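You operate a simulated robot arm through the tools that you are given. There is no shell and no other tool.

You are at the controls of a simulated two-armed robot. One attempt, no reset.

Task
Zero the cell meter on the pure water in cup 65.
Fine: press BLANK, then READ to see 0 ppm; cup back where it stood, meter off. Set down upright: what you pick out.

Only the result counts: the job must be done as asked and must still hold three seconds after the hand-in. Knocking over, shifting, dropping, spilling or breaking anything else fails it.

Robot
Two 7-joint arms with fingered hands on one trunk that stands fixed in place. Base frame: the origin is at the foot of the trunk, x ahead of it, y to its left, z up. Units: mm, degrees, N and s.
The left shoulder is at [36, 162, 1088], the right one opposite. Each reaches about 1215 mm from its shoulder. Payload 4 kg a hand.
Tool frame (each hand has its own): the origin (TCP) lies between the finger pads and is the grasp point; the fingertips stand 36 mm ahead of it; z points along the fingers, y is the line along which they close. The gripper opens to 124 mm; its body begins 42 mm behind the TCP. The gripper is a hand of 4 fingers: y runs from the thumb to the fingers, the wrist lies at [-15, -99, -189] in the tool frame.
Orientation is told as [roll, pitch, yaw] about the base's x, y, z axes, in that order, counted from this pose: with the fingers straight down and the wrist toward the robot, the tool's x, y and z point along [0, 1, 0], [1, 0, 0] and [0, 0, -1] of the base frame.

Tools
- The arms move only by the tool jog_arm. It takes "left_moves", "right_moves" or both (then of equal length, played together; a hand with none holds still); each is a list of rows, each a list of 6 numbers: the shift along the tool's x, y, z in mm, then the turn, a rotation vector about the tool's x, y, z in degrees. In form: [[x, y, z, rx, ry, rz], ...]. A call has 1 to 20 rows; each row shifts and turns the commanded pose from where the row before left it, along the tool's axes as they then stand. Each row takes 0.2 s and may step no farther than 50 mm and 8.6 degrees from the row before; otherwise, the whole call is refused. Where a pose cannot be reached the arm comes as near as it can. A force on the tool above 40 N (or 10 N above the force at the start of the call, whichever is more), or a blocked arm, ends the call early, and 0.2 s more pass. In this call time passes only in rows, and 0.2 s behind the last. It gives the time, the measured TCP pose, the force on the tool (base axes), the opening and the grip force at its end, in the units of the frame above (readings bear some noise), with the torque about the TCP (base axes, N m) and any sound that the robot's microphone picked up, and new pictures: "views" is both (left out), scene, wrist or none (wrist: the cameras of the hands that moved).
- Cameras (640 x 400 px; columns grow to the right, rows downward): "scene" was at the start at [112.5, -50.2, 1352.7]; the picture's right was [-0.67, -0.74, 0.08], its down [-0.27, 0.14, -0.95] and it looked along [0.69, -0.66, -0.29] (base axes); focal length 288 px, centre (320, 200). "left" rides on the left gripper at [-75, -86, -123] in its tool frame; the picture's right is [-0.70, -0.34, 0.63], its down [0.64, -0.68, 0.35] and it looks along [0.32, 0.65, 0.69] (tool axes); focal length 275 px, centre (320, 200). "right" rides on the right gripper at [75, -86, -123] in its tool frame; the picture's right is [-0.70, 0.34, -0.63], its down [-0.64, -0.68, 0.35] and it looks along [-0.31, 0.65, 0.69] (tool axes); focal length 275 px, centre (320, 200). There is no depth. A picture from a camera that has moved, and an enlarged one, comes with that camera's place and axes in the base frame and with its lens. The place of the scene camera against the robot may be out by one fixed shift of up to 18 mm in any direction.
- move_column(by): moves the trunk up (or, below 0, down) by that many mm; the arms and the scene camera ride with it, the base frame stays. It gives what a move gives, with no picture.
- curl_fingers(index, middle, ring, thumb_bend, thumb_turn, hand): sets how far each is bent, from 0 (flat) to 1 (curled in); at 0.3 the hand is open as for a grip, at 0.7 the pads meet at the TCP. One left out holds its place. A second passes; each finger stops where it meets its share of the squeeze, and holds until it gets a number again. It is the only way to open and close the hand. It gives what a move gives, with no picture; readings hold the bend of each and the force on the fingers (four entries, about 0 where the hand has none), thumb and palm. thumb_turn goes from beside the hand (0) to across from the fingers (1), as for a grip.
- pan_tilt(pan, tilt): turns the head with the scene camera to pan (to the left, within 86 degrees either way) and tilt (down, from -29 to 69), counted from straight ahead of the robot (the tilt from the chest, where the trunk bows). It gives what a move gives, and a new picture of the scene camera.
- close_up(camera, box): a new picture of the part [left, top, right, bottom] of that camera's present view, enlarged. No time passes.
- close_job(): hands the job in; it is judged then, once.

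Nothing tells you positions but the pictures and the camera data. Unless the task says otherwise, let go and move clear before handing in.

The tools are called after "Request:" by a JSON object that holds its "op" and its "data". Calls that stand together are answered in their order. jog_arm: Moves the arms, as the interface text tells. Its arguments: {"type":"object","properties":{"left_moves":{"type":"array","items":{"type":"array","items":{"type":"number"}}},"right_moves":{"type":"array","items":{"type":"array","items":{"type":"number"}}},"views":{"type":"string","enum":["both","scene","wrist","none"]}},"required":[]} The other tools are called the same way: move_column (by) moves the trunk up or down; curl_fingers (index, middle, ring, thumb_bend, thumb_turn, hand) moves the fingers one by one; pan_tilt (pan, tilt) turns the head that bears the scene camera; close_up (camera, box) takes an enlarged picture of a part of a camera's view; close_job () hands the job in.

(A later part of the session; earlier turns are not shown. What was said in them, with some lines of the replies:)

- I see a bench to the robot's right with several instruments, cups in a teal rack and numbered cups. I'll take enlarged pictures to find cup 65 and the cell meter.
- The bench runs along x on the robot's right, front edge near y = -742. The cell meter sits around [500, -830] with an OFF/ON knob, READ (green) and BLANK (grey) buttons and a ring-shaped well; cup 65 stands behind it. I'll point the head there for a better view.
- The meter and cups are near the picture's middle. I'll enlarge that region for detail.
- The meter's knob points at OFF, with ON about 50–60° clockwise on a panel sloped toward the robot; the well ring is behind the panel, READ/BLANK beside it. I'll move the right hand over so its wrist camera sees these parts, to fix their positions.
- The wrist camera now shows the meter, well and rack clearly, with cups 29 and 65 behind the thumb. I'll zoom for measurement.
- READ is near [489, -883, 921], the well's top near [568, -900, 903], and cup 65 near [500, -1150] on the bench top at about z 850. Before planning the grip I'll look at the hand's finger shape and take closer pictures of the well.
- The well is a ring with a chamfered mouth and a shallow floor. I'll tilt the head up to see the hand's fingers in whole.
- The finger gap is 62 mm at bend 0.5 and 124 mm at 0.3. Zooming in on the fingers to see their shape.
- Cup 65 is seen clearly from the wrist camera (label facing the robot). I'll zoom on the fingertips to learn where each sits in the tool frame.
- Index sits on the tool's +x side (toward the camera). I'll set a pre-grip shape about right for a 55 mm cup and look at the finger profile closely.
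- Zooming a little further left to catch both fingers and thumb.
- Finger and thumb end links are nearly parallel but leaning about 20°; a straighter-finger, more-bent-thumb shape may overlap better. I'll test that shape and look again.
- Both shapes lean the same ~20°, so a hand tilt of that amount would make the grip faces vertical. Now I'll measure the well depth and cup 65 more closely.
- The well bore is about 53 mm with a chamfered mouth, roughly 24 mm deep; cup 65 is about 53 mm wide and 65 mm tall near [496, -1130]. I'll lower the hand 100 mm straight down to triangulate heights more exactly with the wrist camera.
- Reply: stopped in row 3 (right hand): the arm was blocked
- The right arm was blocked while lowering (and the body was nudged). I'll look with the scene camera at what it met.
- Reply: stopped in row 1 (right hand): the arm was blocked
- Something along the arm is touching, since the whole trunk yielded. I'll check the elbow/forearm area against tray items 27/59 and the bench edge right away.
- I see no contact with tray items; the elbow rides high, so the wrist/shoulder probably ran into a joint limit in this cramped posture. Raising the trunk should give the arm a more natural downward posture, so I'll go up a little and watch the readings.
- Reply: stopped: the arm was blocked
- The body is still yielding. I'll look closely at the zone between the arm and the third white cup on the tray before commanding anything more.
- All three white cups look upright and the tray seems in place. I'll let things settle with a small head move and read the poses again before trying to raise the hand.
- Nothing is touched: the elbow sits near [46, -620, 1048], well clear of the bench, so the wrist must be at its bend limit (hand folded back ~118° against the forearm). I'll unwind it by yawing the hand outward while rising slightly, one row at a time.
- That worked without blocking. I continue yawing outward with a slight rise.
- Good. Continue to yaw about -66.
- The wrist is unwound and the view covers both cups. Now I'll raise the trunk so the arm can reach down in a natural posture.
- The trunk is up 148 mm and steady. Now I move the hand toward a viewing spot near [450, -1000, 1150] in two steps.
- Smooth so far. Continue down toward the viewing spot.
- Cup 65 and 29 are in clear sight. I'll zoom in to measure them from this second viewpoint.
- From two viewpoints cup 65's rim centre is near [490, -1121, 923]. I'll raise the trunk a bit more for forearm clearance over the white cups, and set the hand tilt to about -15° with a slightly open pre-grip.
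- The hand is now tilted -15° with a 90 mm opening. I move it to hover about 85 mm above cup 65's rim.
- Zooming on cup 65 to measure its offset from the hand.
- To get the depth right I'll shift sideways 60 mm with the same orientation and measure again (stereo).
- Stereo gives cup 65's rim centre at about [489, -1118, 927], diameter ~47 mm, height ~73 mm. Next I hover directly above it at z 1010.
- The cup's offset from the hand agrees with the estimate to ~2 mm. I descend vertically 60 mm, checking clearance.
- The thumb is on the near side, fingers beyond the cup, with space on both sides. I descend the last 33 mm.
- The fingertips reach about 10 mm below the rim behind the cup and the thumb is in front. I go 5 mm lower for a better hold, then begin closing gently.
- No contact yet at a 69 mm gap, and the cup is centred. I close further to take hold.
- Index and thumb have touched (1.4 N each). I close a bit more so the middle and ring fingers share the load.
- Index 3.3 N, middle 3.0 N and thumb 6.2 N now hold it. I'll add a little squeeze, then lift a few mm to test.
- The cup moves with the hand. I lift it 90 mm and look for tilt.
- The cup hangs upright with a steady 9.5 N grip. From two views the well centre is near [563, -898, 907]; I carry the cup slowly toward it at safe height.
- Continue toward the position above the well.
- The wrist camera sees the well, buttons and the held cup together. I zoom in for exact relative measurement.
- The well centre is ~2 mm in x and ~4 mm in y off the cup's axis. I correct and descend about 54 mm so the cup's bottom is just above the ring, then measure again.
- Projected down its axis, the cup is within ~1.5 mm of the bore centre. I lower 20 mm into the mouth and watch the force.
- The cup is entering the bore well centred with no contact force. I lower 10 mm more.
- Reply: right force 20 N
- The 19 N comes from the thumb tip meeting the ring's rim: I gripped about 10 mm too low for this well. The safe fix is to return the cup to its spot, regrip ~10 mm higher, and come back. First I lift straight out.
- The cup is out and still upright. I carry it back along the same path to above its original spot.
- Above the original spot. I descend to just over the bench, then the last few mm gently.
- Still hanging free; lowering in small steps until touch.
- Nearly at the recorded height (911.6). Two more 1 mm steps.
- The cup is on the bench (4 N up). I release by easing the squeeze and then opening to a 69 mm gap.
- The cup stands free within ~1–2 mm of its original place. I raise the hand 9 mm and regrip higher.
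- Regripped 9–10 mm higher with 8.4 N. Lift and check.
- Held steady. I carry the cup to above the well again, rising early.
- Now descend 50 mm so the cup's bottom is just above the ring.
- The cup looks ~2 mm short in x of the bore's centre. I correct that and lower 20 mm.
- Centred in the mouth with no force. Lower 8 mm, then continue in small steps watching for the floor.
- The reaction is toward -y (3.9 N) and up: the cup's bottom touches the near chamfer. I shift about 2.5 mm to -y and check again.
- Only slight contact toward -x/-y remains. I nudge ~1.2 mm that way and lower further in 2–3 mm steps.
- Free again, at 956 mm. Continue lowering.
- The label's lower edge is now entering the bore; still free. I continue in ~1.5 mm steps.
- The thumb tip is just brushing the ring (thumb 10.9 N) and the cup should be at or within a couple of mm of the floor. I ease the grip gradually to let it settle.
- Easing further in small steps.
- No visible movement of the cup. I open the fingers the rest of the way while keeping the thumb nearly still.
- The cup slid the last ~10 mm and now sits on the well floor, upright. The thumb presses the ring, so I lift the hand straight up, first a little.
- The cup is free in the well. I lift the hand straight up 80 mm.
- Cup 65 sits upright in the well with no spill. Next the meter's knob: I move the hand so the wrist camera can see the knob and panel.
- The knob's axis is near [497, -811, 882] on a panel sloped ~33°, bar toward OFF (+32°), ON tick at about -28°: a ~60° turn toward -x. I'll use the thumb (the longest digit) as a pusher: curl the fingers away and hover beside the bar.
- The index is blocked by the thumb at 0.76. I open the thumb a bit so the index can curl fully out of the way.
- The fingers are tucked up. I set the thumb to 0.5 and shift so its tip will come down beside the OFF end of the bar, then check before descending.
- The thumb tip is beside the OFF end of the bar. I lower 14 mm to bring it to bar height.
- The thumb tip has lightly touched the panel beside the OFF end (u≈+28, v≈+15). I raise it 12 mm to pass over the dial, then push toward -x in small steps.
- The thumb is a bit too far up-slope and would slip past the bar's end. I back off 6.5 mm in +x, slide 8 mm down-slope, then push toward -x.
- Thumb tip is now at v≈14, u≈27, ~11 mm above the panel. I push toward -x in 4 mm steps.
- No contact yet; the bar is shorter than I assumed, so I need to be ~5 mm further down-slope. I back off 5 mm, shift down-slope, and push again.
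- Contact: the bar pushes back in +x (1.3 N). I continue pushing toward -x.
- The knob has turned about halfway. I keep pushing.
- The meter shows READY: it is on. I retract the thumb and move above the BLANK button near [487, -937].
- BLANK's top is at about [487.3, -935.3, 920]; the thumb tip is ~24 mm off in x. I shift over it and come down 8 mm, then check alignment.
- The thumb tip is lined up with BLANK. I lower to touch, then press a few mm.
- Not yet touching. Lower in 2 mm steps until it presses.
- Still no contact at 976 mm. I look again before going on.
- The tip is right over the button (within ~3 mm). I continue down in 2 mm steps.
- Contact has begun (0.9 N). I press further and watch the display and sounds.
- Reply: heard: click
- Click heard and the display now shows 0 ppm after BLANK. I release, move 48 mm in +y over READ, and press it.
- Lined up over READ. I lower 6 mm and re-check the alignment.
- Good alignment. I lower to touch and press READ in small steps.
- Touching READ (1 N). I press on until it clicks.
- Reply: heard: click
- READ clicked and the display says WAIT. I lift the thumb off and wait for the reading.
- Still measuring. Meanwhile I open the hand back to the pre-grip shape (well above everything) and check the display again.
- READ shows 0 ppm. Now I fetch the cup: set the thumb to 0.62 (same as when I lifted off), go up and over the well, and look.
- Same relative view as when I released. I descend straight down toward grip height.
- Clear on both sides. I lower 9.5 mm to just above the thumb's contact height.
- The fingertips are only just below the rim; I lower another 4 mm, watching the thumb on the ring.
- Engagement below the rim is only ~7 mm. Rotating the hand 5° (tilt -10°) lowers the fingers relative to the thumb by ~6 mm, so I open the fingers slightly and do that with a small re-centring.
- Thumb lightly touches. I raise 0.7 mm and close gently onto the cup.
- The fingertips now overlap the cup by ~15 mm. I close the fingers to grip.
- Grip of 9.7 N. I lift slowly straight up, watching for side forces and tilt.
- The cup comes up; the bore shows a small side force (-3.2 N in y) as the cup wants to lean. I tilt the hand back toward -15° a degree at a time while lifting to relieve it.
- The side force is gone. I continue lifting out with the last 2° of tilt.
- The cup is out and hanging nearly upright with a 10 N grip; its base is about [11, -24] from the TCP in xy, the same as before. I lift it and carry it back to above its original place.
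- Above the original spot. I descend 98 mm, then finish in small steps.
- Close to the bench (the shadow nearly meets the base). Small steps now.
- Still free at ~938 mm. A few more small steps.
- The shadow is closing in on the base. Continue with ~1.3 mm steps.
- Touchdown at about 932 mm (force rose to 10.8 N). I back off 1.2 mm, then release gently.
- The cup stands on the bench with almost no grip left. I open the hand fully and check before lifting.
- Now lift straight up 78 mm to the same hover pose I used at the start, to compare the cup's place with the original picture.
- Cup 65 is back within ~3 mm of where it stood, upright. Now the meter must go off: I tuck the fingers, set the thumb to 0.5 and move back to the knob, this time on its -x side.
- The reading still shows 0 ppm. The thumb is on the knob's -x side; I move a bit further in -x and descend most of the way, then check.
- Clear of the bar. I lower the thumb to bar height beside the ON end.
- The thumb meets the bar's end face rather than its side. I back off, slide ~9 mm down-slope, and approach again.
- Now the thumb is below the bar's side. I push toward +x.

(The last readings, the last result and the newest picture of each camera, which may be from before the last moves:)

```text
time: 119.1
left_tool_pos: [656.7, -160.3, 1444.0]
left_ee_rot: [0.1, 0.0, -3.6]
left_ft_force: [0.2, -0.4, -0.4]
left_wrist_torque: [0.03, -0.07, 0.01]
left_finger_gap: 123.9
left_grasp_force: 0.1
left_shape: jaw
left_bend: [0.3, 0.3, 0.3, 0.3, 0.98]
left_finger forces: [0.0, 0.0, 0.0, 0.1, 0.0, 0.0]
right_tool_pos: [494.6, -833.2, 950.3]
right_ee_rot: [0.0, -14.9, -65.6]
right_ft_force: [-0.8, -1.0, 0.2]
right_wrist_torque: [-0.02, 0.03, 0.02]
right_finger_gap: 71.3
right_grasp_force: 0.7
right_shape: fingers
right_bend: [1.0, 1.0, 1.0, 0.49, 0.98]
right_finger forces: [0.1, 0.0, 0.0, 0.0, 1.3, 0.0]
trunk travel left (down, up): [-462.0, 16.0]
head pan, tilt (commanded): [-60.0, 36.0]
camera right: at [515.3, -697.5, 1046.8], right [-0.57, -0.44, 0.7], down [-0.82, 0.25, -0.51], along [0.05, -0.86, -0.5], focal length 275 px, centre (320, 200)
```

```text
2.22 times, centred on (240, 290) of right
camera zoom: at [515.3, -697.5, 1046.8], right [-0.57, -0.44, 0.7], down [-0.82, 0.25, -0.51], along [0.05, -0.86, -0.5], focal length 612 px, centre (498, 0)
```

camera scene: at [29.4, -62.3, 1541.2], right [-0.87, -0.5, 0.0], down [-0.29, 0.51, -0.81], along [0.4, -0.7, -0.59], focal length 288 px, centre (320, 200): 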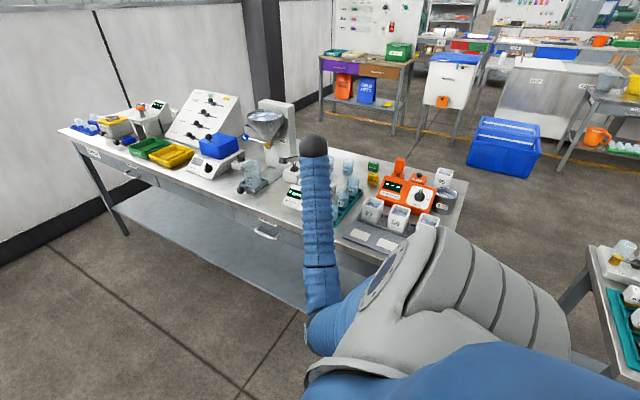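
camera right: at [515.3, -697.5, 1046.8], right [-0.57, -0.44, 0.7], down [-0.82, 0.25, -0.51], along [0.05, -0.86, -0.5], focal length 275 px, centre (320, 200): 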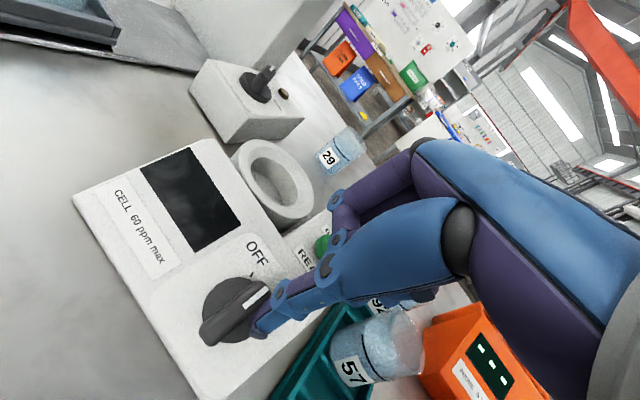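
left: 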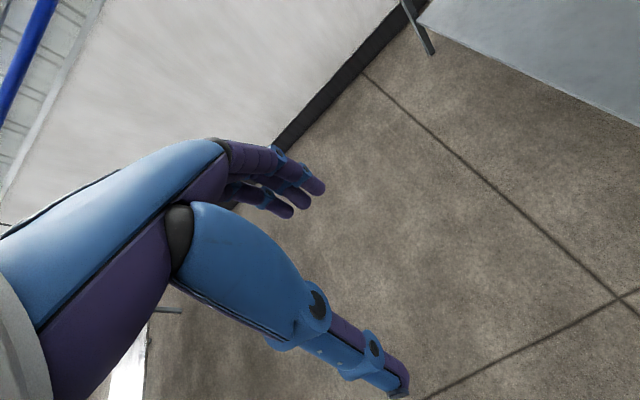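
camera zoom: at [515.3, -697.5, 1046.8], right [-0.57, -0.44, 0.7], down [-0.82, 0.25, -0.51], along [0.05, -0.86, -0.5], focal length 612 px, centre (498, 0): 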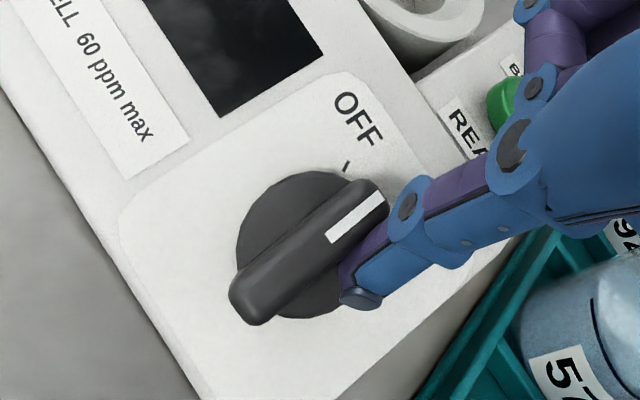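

The display has gone dark. I keep pushing so the pointer reaches the OFF mark fully.

Request:
{"op": "jog_arm", "data": {"right_moves": [[3.64, 1.6, 0.43, 0, 0, 0], [3.64, 1.6, 0.43, 0, 0, 0]], "views": "wrist"}}

Request:
{"op": "close_up", "data": {"camera": "right", "box": [140, 200, 340, 380]}}

```text
time: 119.7
left_tool_pos: [656.4, -160.0, 1445.2]
left_ee_rot: [0.0, 0.0, -3.6]
left_ft_force: [-0.1, 0.4, 0.6]
left_wrist_torque: [0.0, -0.01, 0.04]
left_finger_gap: 123.8
left_grasp_force: 0.1
left_shape: jaw
left_bend: [0.3, 0.3, 0.3, 0.3, 0.98]
left_finger forces: [0.1, 0.1, 0.0, 0.1, 0.0, 0.0]
right_tool_pos: [502.9, -832.7, 951.0]
right_ee_rot: [0.0, -15.0, -65.7]
right_ft_force: [-2.2, -2.6, 1.6]
right_wrist_torque: [-0.01, 0.18, 0.12]
right_finger_gap: 71.5
right_grasp_force: 1.9
right_shape: fingers
right_bend: [1.0, 1.0, 1.0, 0.5, 0.99]
right_finger forces: [0.0, 0.0, 0.0, 0.0, 4.0, 0.1]
trunk travel left (down, up): [-462.0, 16.0]
head pan, tilt (commanded): [-60.0, 36.0]
camera right: at [521.8, -697.2, 1047.6], right [-0.57, -0.43, 0.7], down [-0.82, 0.25, -0.51], along [0.04, -0.86, -0.5], focal length 275 px, centre (320, 200)
```

right: 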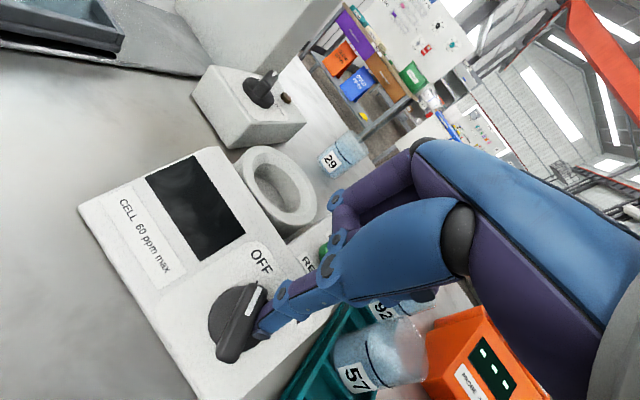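

```text
2.22 times, centred on (240, 290) of right
camera zoom: at [521.8, -697.2, 1047.6], right [-0.57, -0.43, 0.7], down [-0.82, 0.25, -0.51], along [0.04, -0.86, -0.5], focal length 612 px, centre (498, 0)
```

zoom: 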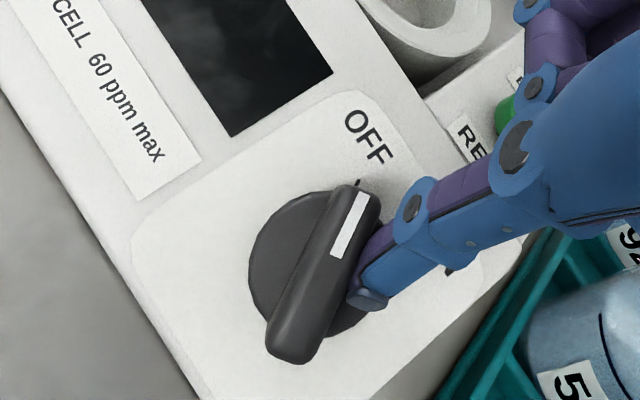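

The pointer is at the OFF mark and resistance rose (stop reached). I retract the thumb sideways and up, then check everything.

Request:
{"op": "jog_arm", "data": {"right_moves": [[-7.3, -3.2, -0.86, 0, 0, 0], [0, 5.2, -19.3, 0, 0, 0], [0, 7.8, -29, 0, 0, 0], [0, 7.8, -29, 0, 0, 0]], "views": "both"}}

Request:
{"op": "close_up", "data": {"camera": "right", "box": [120, 160, 360, 360]}}

```text
time: 120.7
left_tool_pos: [657.6, -159.1, 1444.1]
left_ee_rot: [-0.1, 0.0, -3.5]
left_ft_force: [-0.5, -0.8, 0.7]
left_wrist_torque: [-0.02, -0.01, 0.02]
left_finger_gap: 124.3
left_grasp_force: 0.0
left_shape: jaw
left_bend: [0.3, 0.3, 0.3, 0.3, 0.98]
left_finger forces: [0.0, 0.1, 0.0, 0.0, 0.0, 0.0]
right_tool_pos: [495.1, -832.4, 1032.8]
right_ee_rot: [0.0, -15.0, -65.6]
right_ft_force: [-0.4, 0.5, -0.1]
right_wrist_torque: [0.02, 0.02, -0.04]
right_finger_gap: 71.4
right_grasp_force: 0.0
right_shape: fingers
right_bend: [1.0, 1.0, 1.0, 0.5, 0.97]
right_finger forces: [0.1, 0.0, 0.1, 0.1, 0.0, 0.0]
trunk travel left (down, up): [-462.0, 16.0]
head pan, tilt (commanded): [-60.0, 36.0]
camera scene: at [29.3, -62.9, 1541.2], right [-0.87, -0.5, 0.0], down [-0.29, 0.51, -0.81], along [0.4, -0.7, -0.59], focal length 288 px, centre (320, 200)
camera right: at [515.9, -696.5, 1129.4], right [-0.57, -0.44, 0.7], down [-0.82, 0.25, -0.51], along [0.05, -0.86, -0.5], focal length 275 px, centre (320, 200)
```

scene: 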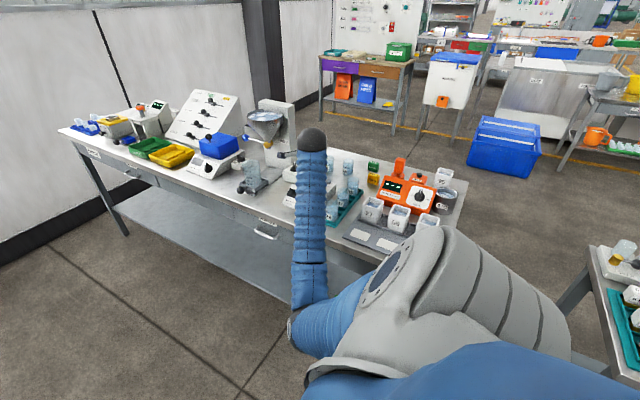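
right: 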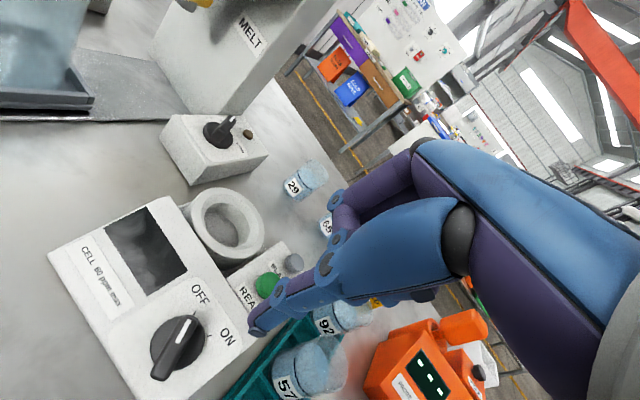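

```text
2.00 times, centred on (240, 260) of right
camera zoom: at [515.9, -696.5, 1129.4], right [-0.57, -0.44, 0.7], down [-0.82, 0.25, -0.51], along [0.05, -0.86, -0.5], focal length 551 px, centre (480, 80)
```

zoom: 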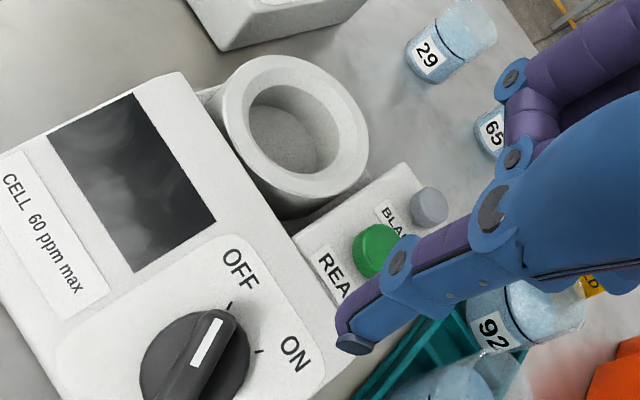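

The meter is dark and the pointer sits at OFF as at the start. I move the hand up clear and inspect the whole bench.

Request:
{"op": "jog_arm", "data": {"right_moves": [[-8, -4, -25, 0, 0, 0], [-12, -6, -30, 0, 0, 0], [-12, -6, -30, 0, 0, 0]], "views": "both"}}

Request:
{"op": "close_up", "data": {"camera": "scene", "box": [260, 130, 420, 230]}}

Request:
{"op": "close_up", "data": {"camera": "scene", "box": [330, 140, 490, 260]}}

Request:
{"op": "close_up", "data": {"camera": "right", "box": [100, 120, 420, 400]}}

```text
time: 121.5
left_tool_pos: [655.5, -158.2, 1443.9]
left_ee_rot: [-0.1, -0.1, -3.5]
left_ft_force: [0.5, -0.3, 0.2]
left_wrist_torque: [0.0, 0.02, -0.01]
left_finger_gap: 123.8
left_grasp_force: 0.0
left_shape: jaw
left_bend: [0.3, 0.3, 0.3, 0.3, 0.98]
left_finger forces: [0.0, 0.1, 0.0, 0.1, 0.1, 0.0]
right_tool_pos: [450.2, -811.1, 1108.0]
right_ee_rot: [0.1, -14.9, -65.5]
right_ft_force: [0.2, -0.1, 0.5]
right_wrist_torque: [0.05, 0.0, -0.02]
right_finger_gap: 71.2
right_grasp_force: 0.1
right_shape: fingers
right_bend: [1.0, 1.0, 1.0, 0.5, 0.97]
right_finger forces: [0.0, 0.1, 0.1, 0.0, 0.0, 0.0]
trunk travel left (down, up): [-462.0, 16.0]
head pan, tilt (commanded): [-60.0, 36.0]
camera scene: at [29.0, -62.9, 1541.2], right [-0.87, -0.5, 0.0], down [-0.29, 0.51, -0.81], along [0.4, -0.7, -0.59], focal length 288 px, centre (320, 200)
camera right: at [470.5, -674.7, 1205.2], right [-0.57, -0.44, 0.7], down [-0.82, 0.25, -0.51], along [0.05, -0.86, -0.5], focal length 275 px, centre (320, 200)
```

scene: 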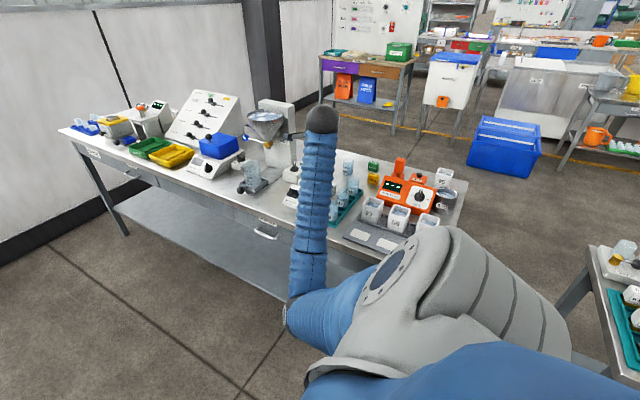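
right: 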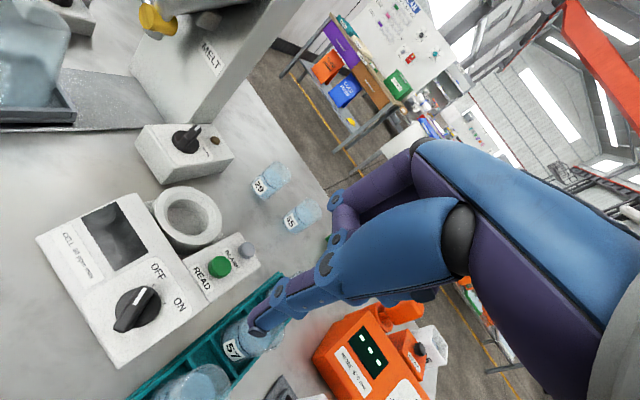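

```text
4.00 times, centred on (340, 180) of scene
camera zoom: at [29.0, -62.9, 1541.2], right [-0.87, -0.5, 0.0], down [-0.29, 0.51, -0.81], along [0.4, -0.7, -0.59], focal length 1150 px, centre (240, 280)
```

zoom: 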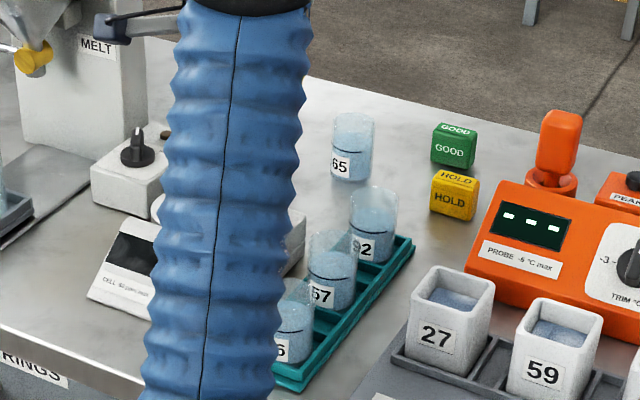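

```text
3.33 times, centred on (410, 200) of scene
camera zoom: at [29.0, -62.9, 1541.2], right [-0.87, -0.5, 0.0], down [-0.29, 0.51, -0.81], along [0.4, -0.7, -0.59], focal length 958 px, centre (20, 200)
```

zoom: 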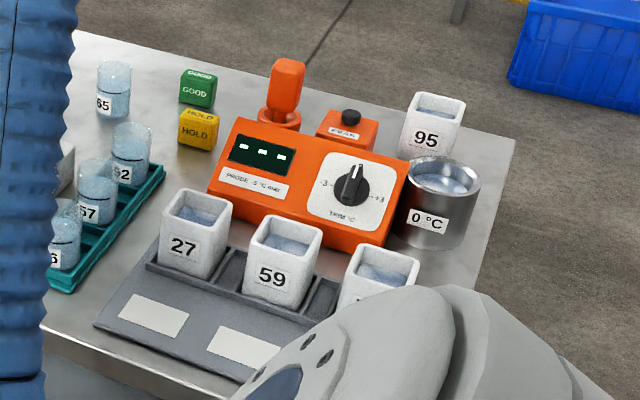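

```text
1.43 times, centred on (260, 260) of right
camera zoom: at [470.5, -674.7, 1205.2], right [-0.57, -0.44, 0.7], down [-0.82, 0.25, -0.51], along [0.05, -0.86, -0.5], focal length 393 px, centre (406, 114)
```

zoom: 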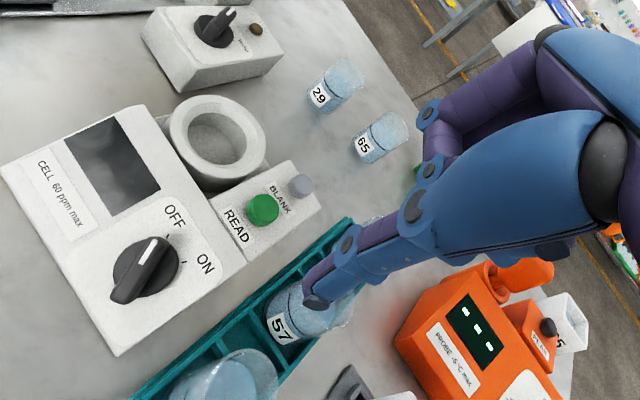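

Everything is in order: READ gave 0 ppm after BLANK, and cup 65 stands upright within about 3 mm of its original place. The meter is off, the other cups and blocks are where they were, and the hand is clear. I hand the job in.

Request:
{"op": "close_job", "data": {}}

```text
The job is handed in.
```

The cell meter is zeroed on the pure water in cup 65. I pressed BLANK and then READ, and the display settled at 0 ppm.

- **Cup 65:** it stands upright about 3 mm from its original spot, by comparing wrist-camera pictures taken from the same pose. On its way into the well it slid down the last 10 mm or so as I eased the grip. I saw no spilled water.
- **Meter:** it is off. The display is dark and the knob points at OFF as it did at the start.
- **Everything else:** the other cups, the blocks and the tray looked upright and in place in the final pictures. Early on the right arm stopped as blocked and the trunk shifted slightly. I saw no contact with anything on the bench.

The hand was clear of the bench when I handed in.
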